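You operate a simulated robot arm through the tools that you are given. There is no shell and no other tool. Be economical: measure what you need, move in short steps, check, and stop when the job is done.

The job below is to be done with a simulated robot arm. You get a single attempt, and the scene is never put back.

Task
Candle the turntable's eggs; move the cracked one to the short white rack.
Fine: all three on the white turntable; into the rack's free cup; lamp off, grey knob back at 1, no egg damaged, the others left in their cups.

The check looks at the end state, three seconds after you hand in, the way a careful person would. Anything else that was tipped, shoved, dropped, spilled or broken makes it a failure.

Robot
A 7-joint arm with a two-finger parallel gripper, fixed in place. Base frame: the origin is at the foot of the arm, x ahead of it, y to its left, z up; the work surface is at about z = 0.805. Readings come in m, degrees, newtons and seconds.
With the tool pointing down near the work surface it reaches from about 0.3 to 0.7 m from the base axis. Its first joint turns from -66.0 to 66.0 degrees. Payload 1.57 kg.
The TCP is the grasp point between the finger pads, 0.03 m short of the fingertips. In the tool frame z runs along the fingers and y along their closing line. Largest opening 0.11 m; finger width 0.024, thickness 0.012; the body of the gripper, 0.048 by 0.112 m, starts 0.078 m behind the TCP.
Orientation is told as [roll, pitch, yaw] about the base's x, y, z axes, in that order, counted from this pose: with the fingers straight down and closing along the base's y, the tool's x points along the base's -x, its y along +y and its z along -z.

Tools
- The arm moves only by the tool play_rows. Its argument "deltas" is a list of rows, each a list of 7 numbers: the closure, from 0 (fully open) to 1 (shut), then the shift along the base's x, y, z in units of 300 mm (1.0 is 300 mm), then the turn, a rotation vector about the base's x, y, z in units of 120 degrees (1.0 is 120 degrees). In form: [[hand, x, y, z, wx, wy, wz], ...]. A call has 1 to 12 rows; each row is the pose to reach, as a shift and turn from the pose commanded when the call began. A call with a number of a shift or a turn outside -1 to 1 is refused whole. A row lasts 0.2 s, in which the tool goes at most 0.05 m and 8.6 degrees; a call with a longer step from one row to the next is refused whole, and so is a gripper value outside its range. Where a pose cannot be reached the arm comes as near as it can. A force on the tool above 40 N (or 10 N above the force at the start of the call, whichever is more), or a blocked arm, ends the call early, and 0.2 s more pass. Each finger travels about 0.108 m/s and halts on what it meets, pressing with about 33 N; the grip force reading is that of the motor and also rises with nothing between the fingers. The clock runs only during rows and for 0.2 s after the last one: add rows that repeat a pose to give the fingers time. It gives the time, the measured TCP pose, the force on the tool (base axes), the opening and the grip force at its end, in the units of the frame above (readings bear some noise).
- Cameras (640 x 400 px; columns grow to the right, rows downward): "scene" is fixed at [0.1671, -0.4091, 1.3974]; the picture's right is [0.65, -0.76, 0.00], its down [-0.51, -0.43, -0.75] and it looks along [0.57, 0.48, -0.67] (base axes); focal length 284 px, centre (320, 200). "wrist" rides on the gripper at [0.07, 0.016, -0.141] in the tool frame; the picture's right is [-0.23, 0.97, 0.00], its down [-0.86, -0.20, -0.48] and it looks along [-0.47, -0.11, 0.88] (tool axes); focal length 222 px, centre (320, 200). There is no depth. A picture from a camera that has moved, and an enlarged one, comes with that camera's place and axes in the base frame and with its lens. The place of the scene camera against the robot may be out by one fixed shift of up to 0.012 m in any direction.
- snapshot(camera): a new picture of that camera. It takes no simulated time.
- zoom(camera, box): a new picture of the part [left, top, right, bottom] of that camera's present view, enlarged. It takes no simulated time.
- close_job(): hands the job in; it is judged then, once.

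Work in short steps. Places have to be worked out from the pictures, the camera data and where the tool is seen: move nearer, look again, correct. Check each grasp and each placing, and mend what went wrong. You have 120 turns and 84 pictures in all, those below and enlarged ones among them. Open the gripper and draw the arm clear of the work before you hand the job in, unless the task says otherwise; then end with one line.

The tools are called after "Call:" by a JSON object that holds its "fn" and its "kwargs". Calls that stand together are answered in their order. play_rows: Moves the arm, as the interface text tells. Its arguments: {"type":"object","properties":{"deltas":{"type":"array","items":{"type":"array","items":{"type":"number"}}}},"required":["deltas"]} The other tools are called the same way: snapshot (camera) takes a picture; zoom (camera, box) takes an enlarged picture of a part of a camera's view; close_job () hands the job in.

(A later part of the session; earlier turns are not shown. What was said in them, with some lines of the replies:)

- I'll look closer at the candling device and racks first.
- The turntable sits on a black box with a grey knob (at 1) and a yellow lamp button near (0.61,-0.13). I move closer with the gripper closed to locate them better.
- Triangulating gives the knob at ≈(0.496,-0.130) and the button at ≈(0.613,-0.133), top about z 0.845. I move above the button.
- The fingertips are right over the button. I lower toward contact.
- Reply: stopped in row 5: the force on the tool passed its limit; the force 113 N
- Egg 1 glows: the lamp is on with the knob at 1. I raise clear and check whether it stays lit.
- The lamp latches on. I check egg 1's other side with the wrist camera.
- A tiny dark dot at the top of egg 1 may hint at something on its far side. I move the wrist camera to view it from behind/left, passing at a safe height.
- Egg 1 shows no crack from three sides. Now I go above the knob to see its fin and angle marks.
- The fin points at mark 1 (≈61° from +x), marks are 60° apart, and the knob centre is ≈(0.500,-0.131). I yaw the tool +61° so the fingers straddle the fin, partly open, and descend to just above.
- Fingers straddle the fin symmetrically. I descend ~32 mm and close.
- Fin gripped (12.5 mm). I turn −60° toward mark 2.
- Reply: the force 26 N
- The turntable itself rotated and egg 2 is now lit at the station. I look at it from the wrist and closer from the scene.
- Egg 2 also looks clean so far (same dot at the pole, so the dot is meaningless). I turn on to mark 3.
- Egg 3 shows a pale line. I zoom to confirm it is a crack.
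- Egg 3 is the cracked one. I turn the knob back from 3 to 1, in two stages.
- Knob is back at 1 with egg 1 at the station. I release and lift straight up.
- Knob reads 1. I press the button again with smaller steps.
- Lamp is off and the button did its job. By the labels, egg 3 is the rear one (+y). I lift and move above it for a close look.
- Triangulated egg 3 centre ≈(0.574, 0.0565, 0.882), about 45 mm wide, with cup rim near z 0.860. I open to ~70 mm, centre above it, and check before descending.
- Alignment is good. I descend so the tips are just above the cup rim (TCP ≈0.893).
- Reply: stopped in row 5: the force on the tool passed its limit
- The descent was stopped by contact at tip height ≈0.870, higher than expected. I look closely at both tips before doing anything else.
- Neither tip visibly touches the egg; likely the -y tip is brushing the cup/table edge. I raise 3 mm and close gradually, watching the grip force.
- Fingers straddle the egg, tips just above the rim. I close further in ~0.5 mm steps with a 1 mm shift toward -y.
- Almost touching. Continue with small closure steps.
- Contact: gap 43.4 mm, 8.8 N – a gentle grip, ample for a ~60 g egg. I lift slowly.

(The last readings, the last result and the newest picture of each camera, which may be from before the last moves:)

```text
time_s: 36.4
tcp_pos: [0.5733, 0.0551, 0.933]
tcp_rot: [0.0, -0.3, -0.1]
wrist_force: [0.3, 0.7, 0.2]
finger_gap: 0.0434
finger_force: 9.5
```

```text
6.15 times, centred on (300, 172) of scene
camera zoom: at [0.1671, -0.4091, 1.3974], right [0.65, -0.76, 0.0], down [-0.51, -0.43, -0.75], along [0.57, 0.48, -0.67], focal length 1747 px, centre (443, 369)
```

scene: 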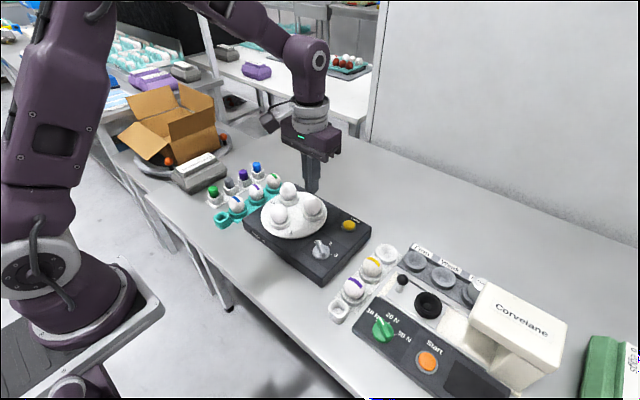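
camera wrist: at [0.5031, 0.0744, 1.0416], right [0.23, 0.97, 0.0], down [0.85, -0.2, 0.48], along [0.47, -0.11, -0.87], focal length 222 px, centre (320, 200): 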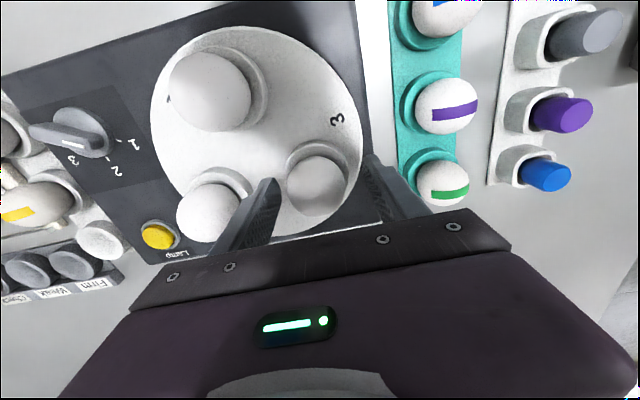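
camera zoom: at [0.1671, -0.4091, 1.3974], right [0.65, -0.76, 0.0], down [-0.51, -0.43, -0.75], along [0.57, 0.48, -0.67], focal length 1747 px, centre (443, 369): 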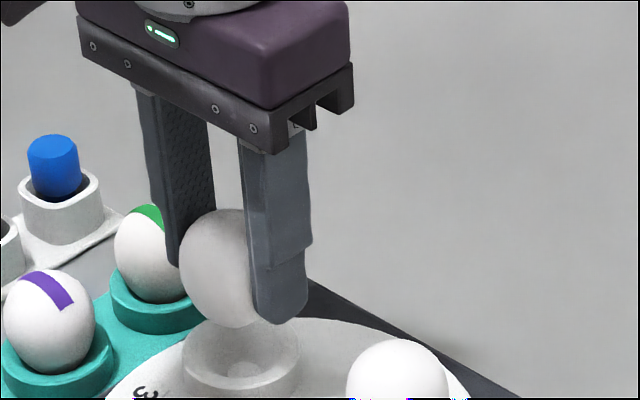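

Egg lifted securely and upright. I raise to z≈0.99 and carry it toward the white rack, stopping short to locate the free cup precisely.

Call:
{"fn": "play_rows", "kwargs": {"deltas": [[0.62, 0, 0, 0.1, 0, 0, 0], [0.62, 0, 0, 0.19, 0, 0, 0], [0.62, 0.01, -0.08, 0.19, 0, 0, 0], [0.62, 0.02, -0.18, 0.19, 0, 0, 0], [0.62, 0.03, -0.28, 0.19, 0, 0, 0], [0.62, 0.05, -0.38, 0.19, 0, 0, 0], [0.62, 0.07, -0.48, 0.19, 0, 0, 0], [0.62, 0.08, -0.58, 0.19, 0, 0, 0], [0.62, 0.09, -0.68, 0.19, 0, 0, 0], [0.62, 0.09, -0.75, 0.19, 0, 0, 0], [0.62, 0.09, -0.75, 0.19, 0, 0, 0]]}}

Call:
{"fn": "snapshot", "kwargs": {"camera": "wrist"}}

Call:
{"fn": "zoom", "kwargs": {"camera": "scene", "box": [310, 180, 430, 290]}}

```text
time_s: 38.8
tcp_pos: [0.6002, -0.1697, 0.9885]
tcp_rot: [-0.2, -0.3, 0.0]
wrist_force: [0.2, -0.3, -0.6]
finger_gap: 0.0436
finger_force: 9.6
```

```text
41 pictures are left
camera wrist: at [0.529, -0.1517, 1.1292], right [0.23, 0.97, 0.0], down [0.85, -0.2, 0.48], along [0.47, -0.11, -0.88], focal length 222 px, centre (320, 200)
```

wrist: 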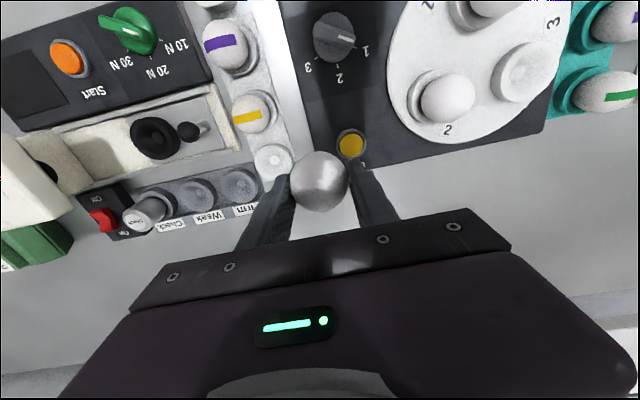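

```text
3.64 times, centred on (370, 235) of scene
camera zoom: at [0.1671, -0.4092, 1.3973], right [0.65, -0.76, 0.0], down [-0.51, -0.43, -0.75], along [0.57, 0.48, -0.67], focal length 1032 px, centre (138, 73)
```

zoom: 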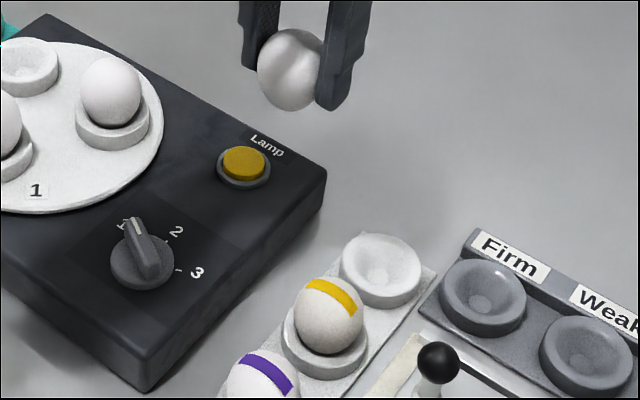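

I zoom on the free cup in the wrist view for pixel accuracy.

Call:
{"fn": "zoom", "kwargs": {"camera": "wrist", "box": [220, 80, 340, 200]}}

Call:
{"fn": "zoom", "kwargs": {"camera": "scene", "box": [360, 232, 420, 282]}}

```text
3.33 times, centred on (280, 140) of wrist
camera zoom: at [0.529, -0.1517, 1.1292], right [0.23, 0.97, 0.0], down [0.85, -0.2, 0.48], along [0.47, -0.11, -0.88], focal length 740 px, centre (453, 400)
```

zoom: 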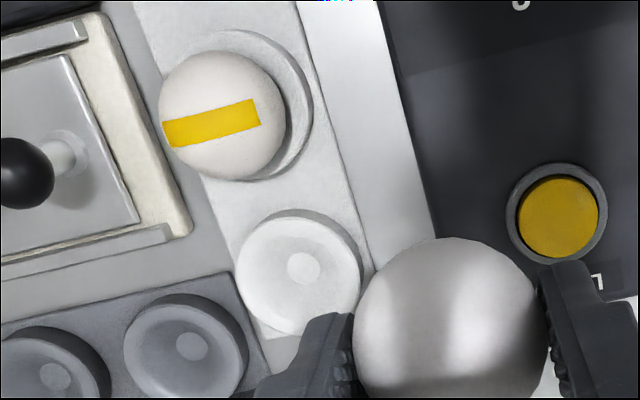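

```text
8.00 times, centred on (390, 257) of scene
camera zoom: at [0.1671, -0.4092, 1.3973], right [0.65, -0.76, 0.0], down [-0.51, -0.43, -0.75], along [0.57, 0.48, -0.67], focal length 2271 px, centre (-240, -256)
```

zoom: 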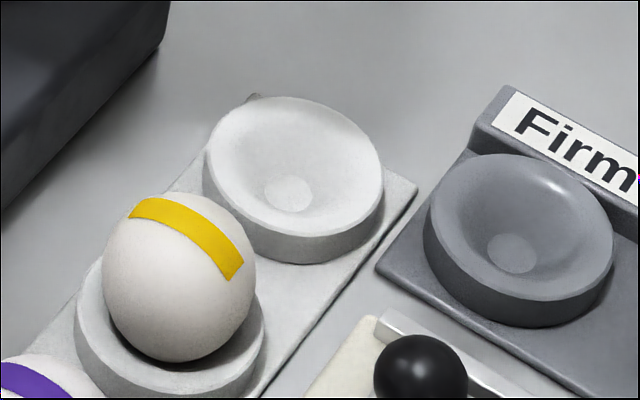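

The free cup's rim centre comes out at ≈(0.620,-0.243), rim z≈0.815. To keep fingers clear of the yellow-marked egg and the "Firm" cup, I yaw −45° and hover above it.

Call:
{"fn": "play_rows", "kwargs": {"deltas": [[0.62, 0.01, -0.05, 0, 0, 0, -0.065], [0.62, 0.025, -0.1, 0, 0, 0, -0.13], [0.62, 0.04, -0.15, 0, 0, 0, -0.195], [0.62, 0.055, -0.2, 0, 0, 0, -0.26], [0.62, 0.068, -0.245, 0, 0, 0, -0.325], [0.62, 0.068, -0.245, -0.06, 0, 0, -0.375], [0.62, 0.068, -0.245, -0.13, 0, 0, -0.375], [0.62, 0.068, -0.245, -0.2, 0, 0, -0.375], [0.62, 0.068, -0.245, -0.25, 0, 0, -0.375], [0.62, 0.068, -0.245, -0.25, 0, 0, -0.375]]}}

Call:
{"fn": "snapshot", "kwargs": {"camera": "wrist"}}

Call:
{"fn": "zoom", "kwargs": {"camera": "scene", "box": [340, 200, 440, 290]}}

```text
time_s: 41.0
tcp_pos: [0.6226, -0.2428, 0.9126]
tcp_rot: [-0.2, -0.3, -45.1]
wrist_force: [-0.8, 0.2, -0.6]
finger_gap: 0.0434
finger_force: 9.0
```

```text
37 pictures are left
camera wrist: at [0.5827, -0.1793, 1.055], right [0.85, 0.53, 0.0], down [0.46, -0.74, 0.48], along [0.25, -0.41, -0.88], focal length 222 px, centre (320, 200)
```

wrist: 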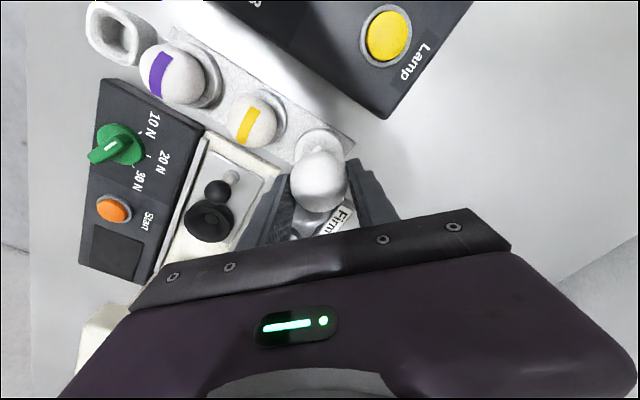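

```text
4.44 times, centred on (390, 245) of scene
camera zoom: at [0.1671, -0.4091, 1.3973], right [0.65, -0.76, 0.0], down [-0.51, -0.43, -0.75], along [0.57, 0.48, -0.67], focal length 1262 px, centre (9, 0)
```

zoom: 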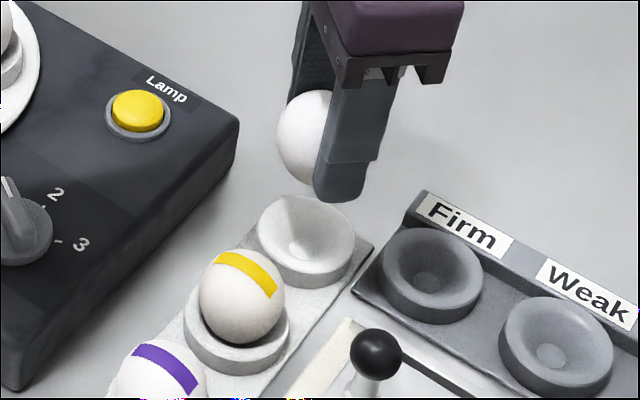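

Call:
{"fn": "zoom", "kwargs": {"camera": "wrist", "box": [260, 110, 380, 220]}}

```text
3.64 times, centred on (320, 165) of wrist
camera zoom: at [0.5827, -0.1793, 1.055], right [0.85, 0.53, 0.0], down [0.46, -0.74, 0.48], along [0.25, -0.41, -0.88], focal length 808 px, centre (320, 327)
```

zoom: 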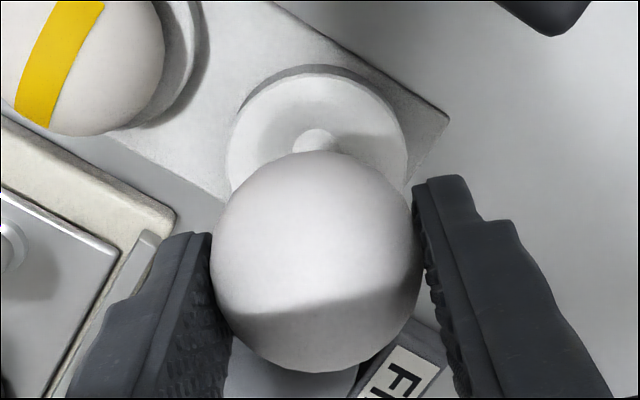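

Egg and cup agree to within ~1.5 mm. I trim x and descend to about 1 cm above the expected seat.

Call:
{"fn": "play_rows", "kwargs": {"deltas": [[0.62, -0.005, -0.001, -0.04, 0, 0, 0], [0.62, -0.005, -0.001, -0.08, 0, 0, 0], [0.62, -0.005, -0.001, -0.12, 0, 0, 0], [0.62, -0.005, -0.001, -0.15, 0, 0, 0], [0.62, -0.005, -0.001, -0.15, 0, 0, 0]]}}

Call:
{"fn": "zoom", "kwargs": {"camera": "scene", "box": [360, 210, 430, 280]}}

Call:
{"fn": "zoom", "kwargs": {"camera": "wrist", "box": [260, 110, 380, 220]}}

```text
time_s: 42.2
tcp_pos: [0.6217, -0.2426, 0.8695]
tcp_rot: [-0.1, -0.3, -45.1]
wrist_force: [0.2, -0.6, -0.6]
finger_gap: 0.0432
finger_force: 9.2
```

```text
5.71 times, centred on (395, 245) of scene
camera zoom: at [0.1671, -0.4091, 1.3973], right [0.65, -0.76, 0.0], down [-0.51, -0.43, -0.75], along [0.57, 0.48, -0.67], focal length 1622 px, centre (-109, -57)
```

zoom: 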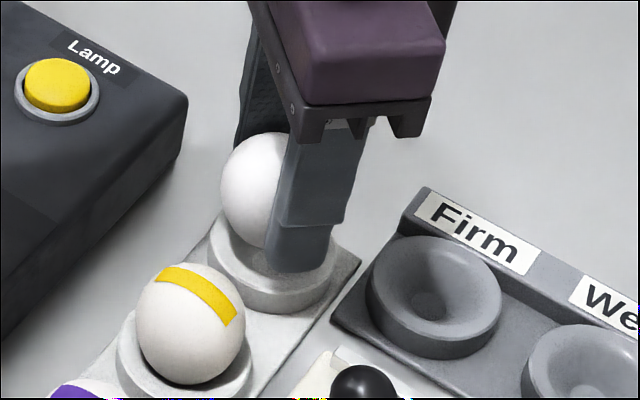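

```text
3.64 times, centred on (320, 165) of wrist
camera zoom: at [0.5818, -0.1795, 1.011], right [0.85, 0.53, 0.0], down [0.46, -0.74, 0.48], along [0.25, -0.41, -0.88], focal length 808 px, centre (320, 327)
```

zoom: 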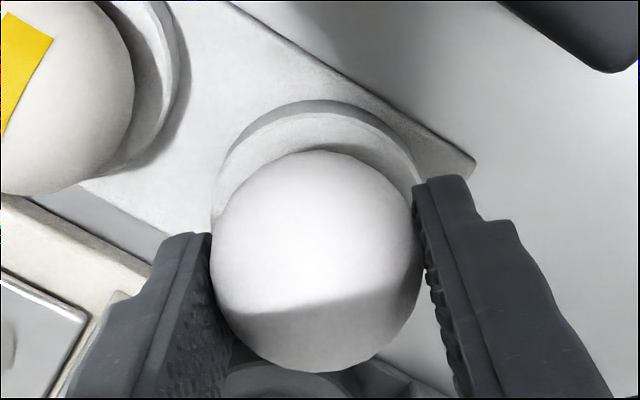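

Centred over the cup. I descend in 1 mm steps watching force.

Call:
{"fn": "play_rows", "kwargs": {"deltas": [[0.62, 0, 0, -0.004, 0, 0, 0], [0.62, 0, 0, -0.008, 0, 0, 0], [0.62, 0, 0, -0.012, 0, 0, 0], [0.62, 0, 0, -0.016, 0, 0, 0], [0.62, 0, 0, -0.02, 0, 0, 0], [0.62, 0, 0, -0.023, 0, 0, 0]]}}

Call:
{"fn": "zoom", "kwargs": {"camera": "scene", "box": [360, 210, 430, 280]}}

```text
time_s: 43.6
tcp_pos: [0.6209, -0.2425, 0.8628]
tcp_rot: [-0.1, -0.4, -45.1]
wrist_force: [-0.2, -0.3, 0.1]
finger_gap: 0.0433
finger_force: 9.0
```

```text
5.71 times, centred on (395, 245) of scene
camera zoom: at [0.1671, -0.4091, 1.3973], right [0.65, -0.76, 0.0], down [-0.51, -0.43, -0.75], along [0.57, 0.48, -0.67], focal length 1622 px, centre (-109, -57)
```

zoom: 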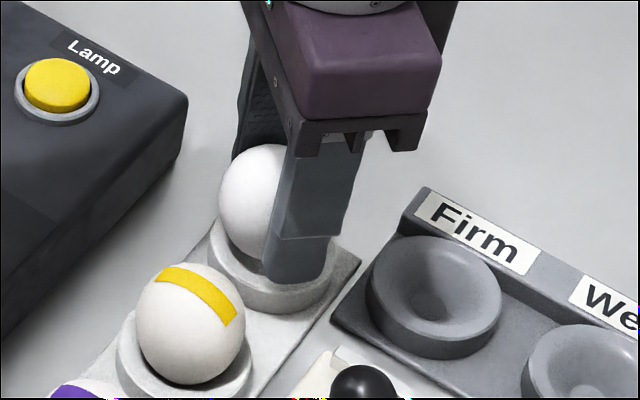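

Roughly 5–8 mm remain. I continue down in fine steps.

Call:
{"fn": "play_rows", "kwargs": {"deltas": [[0.62, 0, 0, -0.003, 0, 0, 0], [0.62, 0, 0, -0.006, 0, 0, 0], [0.62, 0, 0, -0.009, 0, 0, 0], [0.62, 0, 0, -0.012, 0, 0, 0], [0.62, 0, 0, -0.012, 0, 0, 0]]}}

```text
time_s: 44.8
tcp_pos: [0.6192, -0.2423, 0.8614]
tcp_rot: [0.0, -0.3, -45.1]
wrist_force: [-0.3, 0.7, -0.9]
finger_gap: 0.0436
finger_force: 9.4
```

Call:
{"fn": "play_rows", "kwargs": {"deltas": [[0.62, 0, 0, -0.002, 0, 0, 0], [0.62, 0, 0, -0.004, 0, 0, 0], [0.62, 0, 0, -0.006, 0, 0, 0], [0.62, 0, 0, -0.008, 0, 0, 0], [0.62, 0, 0, -0.008, 0, 0, 0]]}}

Call:
{"fn": "zoom", "kwargs": {"camera": "scene", "box": [360, 210, 430, 280]}}

```text
time_s: 46.0
tcp_pos: [0.6209, -0.2429, 0.8574]
tcp_rot: [-0.1, -0.3, -45.1]
wrist_force: [-0.8, -2.7, 2.1]
finger_gap: 0.0436
finger_force: 8.6
```

```text
5.71 times, centred on (395, 245) of scene
camera zoom: at [0.167, -0.4092, 1.3973], right [0.65, -0.76, 0.0], down [-0.51, -0.43, -0.75], along [0.57, 0.48, -0.67], focal length 1622 px, centre (-109, -57)
```

zoom: 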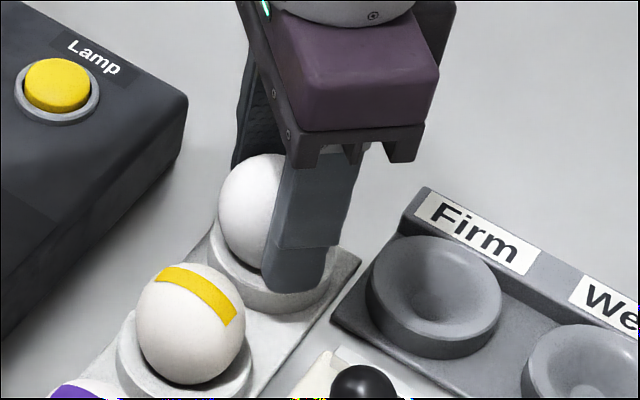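

Force rose to ~3 N and the egg's height matches its neighbours': it is seated. I open slowly by a small amount.

Call:
{"fn": "play_rows", "kwargs": {"deltas": [[0.615, 0, 0, 0, 0, 0, 0], [0.61, 0, 0, 0, 0, 0, 0], [0.605, 0, 0, 0, 0, 0, 0], [0.6, 0, 0, 0, 0, 0, 0], [0.59, 0, 0, 0, 0, 0, 0], [0.58, 0, 0, 0, 0, 0, 0], [0.57, 0, 0, 0, 0, 0, 0], [0.55, 0, 0, 0, 0, 0, 0], [0.54, 0, 0, 0, 0, 0, 0], [0.54, 0, 0, 0, 0, 0, 0]]}}

Call:
{"fn": "zoom", "kwargs": {"camera": "wrist", "box": [260, 110, 380, 220]}}

Call:
{"fn": "zoom", "kwargs": {"camera": "scene", "box": [360, 210, 430, 280]}}

```text
time_s: 48.2
tcp_pos: [0.621, -0.2435, 0.8562]
tcp_rot: [-0.1, -0.2, -45.1]
wrist_force: [-0.2, 0.0, 0.7]
finger_gap: 0.0505
finger_force: 0.2
```

```text
3.64 times, centred on (320, 165) of wrist
camera zoom: at [0.5814, -0.18, 0.998], right [0.85, 0.53, 0.0], down [0.46, -0.74, 0.48], along [0.25, -0.41, -0.88], focal length 808 px, centre (320, 327)
```

zoom: 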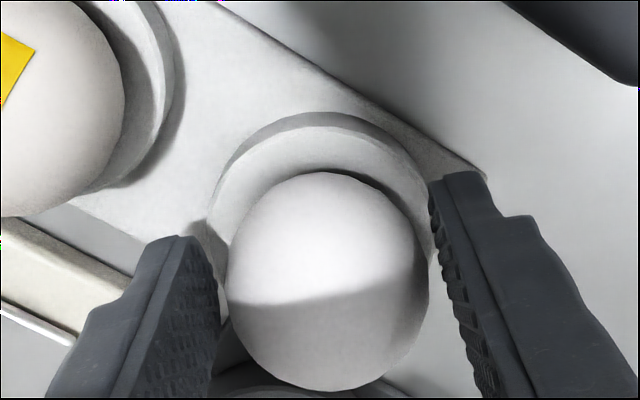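

```text
5.71 times, centred on (395, 245) of scene
camera zoom: at [0.1671, -0.4091, 1.3974], right [0.65, -0.76, 0.0], down [-0.51, -0.43, -0.75], along [0.57, 0.48, -0.67], focal length 1622 px, centre (-109, -57)
```

zoom: 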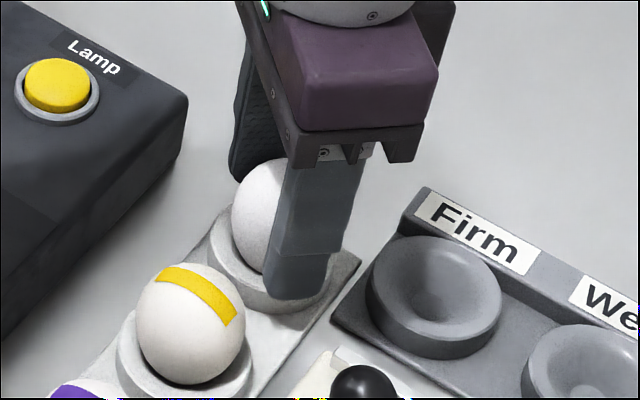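

The egg settled in the cup. I open slightly more with a ~1.5 mm recentring shift, then lift straight up.

Call:
{"fn": "play_rows", "kwargs": {"deltas": [[0.52, 0.003, 0.002, 0, 0, 0, 0], [0.5, 0.005, 0.003, 0, 0, 0, 0], [0.5, 0.005, 0.003, 0, 0, 0, 0], [0.5, 0.005, 0.003, 0.02, 0, 0, 0], [0.5, 0.005, 0.003, 0.05, 0, 0, 0], [0.5, 0.005, 0.003, 0.1, 0, 0, 0], [0.5, 0.005, 0.003, 0.17, 0, 0, 0], [0.5, 0.005, 0.003, 0.27, 0, 0, 0], [0.5, 0.005, 0.003, 0.4, 0, 0, 0], [0.5, -0.1, 0.1, 0.45, 0, 0, 0], [0.5, -0.2, 0.2, 0.5, 0, 0, 0]]}}

Call:
{"fn": "zoom", "kwargs": {"camera": "scene", "box": [320, 210, 440, 330]}}

Call:
{"fn": "snapshot", "kwargs": {"camera": "wrist"}}

Call:
{"fn": "snapshot", "kwargs": {"camera": "scene"}}

```text
time_s: 50.6
tcp_pos: [0.5611, -0.1824, 1.0051]
tcp_rot: [-0.1, -0.3, -45.1]
wrist_force: [-0.3, 0.4, 0.3]
finger_gap: 0.0552
finger_force: 0.1
```

```text
3.33 times, centred on (380, 270) of scene
camera zoom: at [0.1671, -0.4092, 1.3974], right [0.65, -0.76, 0.0], down [-0.51, -0.43, -0.75], along [0.57, 0.48, -0.67], focal length 946 px, centre (120, -33)
```

zoom: 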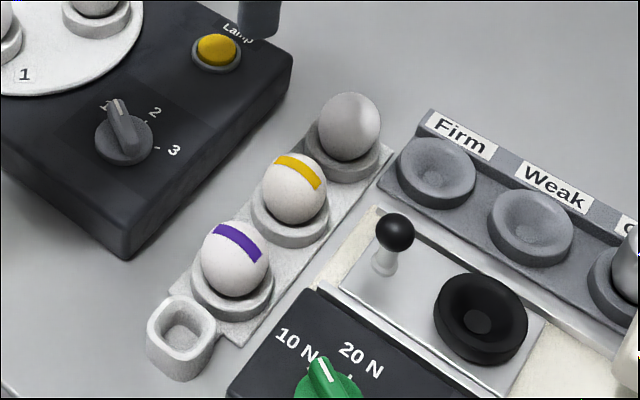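

```text
27 pictures are left
camera wrist: at [0.5211, -0.1198, 1.1481], right [0.85, 0.53, 0.0], down [0.46, -0.74, 0.48], along [0.25, -0.41, -0.88], focal length 222 px, centre (320, 200)
```

wrist: 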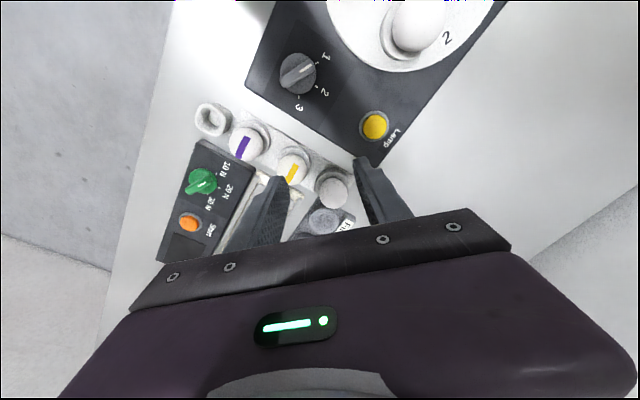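

```text
26 pictures are left
```

scene: 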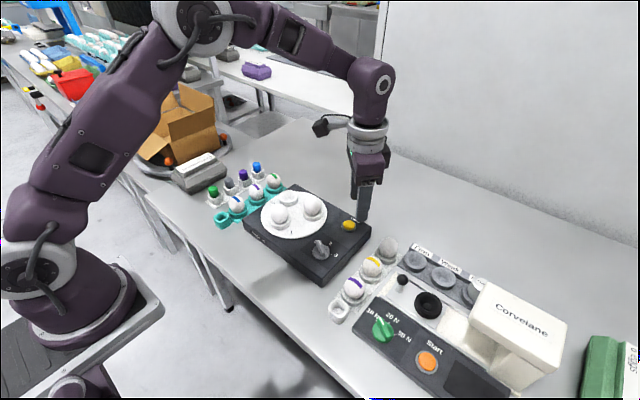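

Egg 3 sits upright in the free cup. I open the gripper fully, retreat toward the start pose, and do a final check.

Call:
{"fn": "play_rows", "kwargs": {"deltas": [[0.4, -0.05, 0.05, 0.12, 0, 0, 0.06], [0.2, -0.1, 0.12, 0.24, 0, 0, 0.12], [0, -0.16, 0.2, 0.35, 0, 0, 0.18], [0, -0.22, 0.28, 0.45, 0, 0, 0.24], [0, -0.28, 0.36, 0.52, 0, 0, 0.3], [0, -0.33, 0.44, 0.56, 0, 0, 0.36], [0, -0.37, 0.52, 0.57, 0, 0, 0.375], [0, -0.37, 0.52, 0.57, 0, 0, 0.375]]}}

Call:
{"fn": "zoom", "kwargs": {"camera": "scene", "box": [200, 150, 420, 330]}}

Call:
{"fn": "snapshot", "kwargs": {"camera": "wrist"}}

```text
time_s: 52.4
tcp_pos: [0.4487, -0.025, 1.179]
tcp_rot: [-0.1, -0.4, 0.0]
wrist_force: [-0.2, 0.2, 0.3]
finger_gap: 0.11
finger_force: 0.1
```

```text
2.22 times, centred on (310, 240) of scene
camera zoom: at [0.1671, -0.4091, 1.3974], right [0.65, -0.76, 0.0], down [-0.51, -0.43, -0.75], along [0.57, 0.48, -0.67], focal length 631 px, centre (342, 111)
```

zoom: 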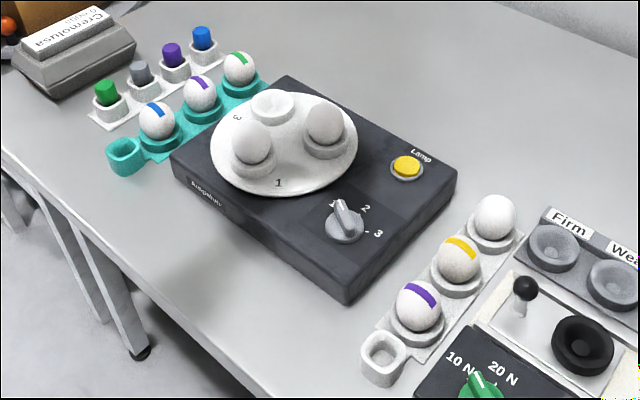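

```text
24 pictures are left
camera wrist: at [0.3764, -0.0071, 1.3194], right [0.23, 0.97, 0.0], down [0.85, -0.2, 0.48], along [0.47, -0.11, -0.88], focal length 222 px, centre (320, 200)
```

wrist: 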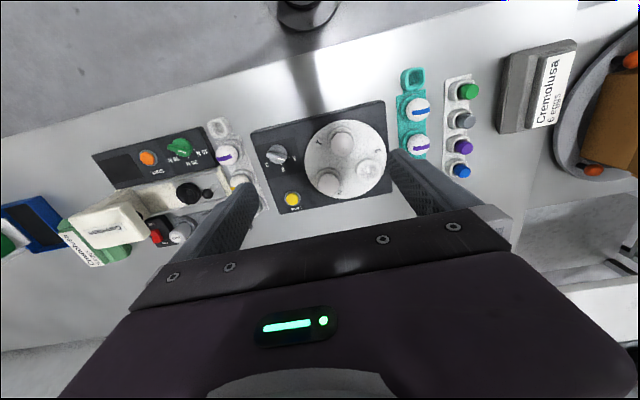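

Everything matches the wanted end state: the lamp is off, the knob is at 1, egg 3 is in the rack's free cup, and nothing else has moved. I hand the job in.

Call:
{"fn": "close_job", "kwargs": {}}

```text
The job is handed in.
```

I candled all three eggs, found the crack in egg 3 and moved it into the free cup of the short white rack; the lamp is off, the grey knob is back at 1, and nothing else looks moved or damaged.
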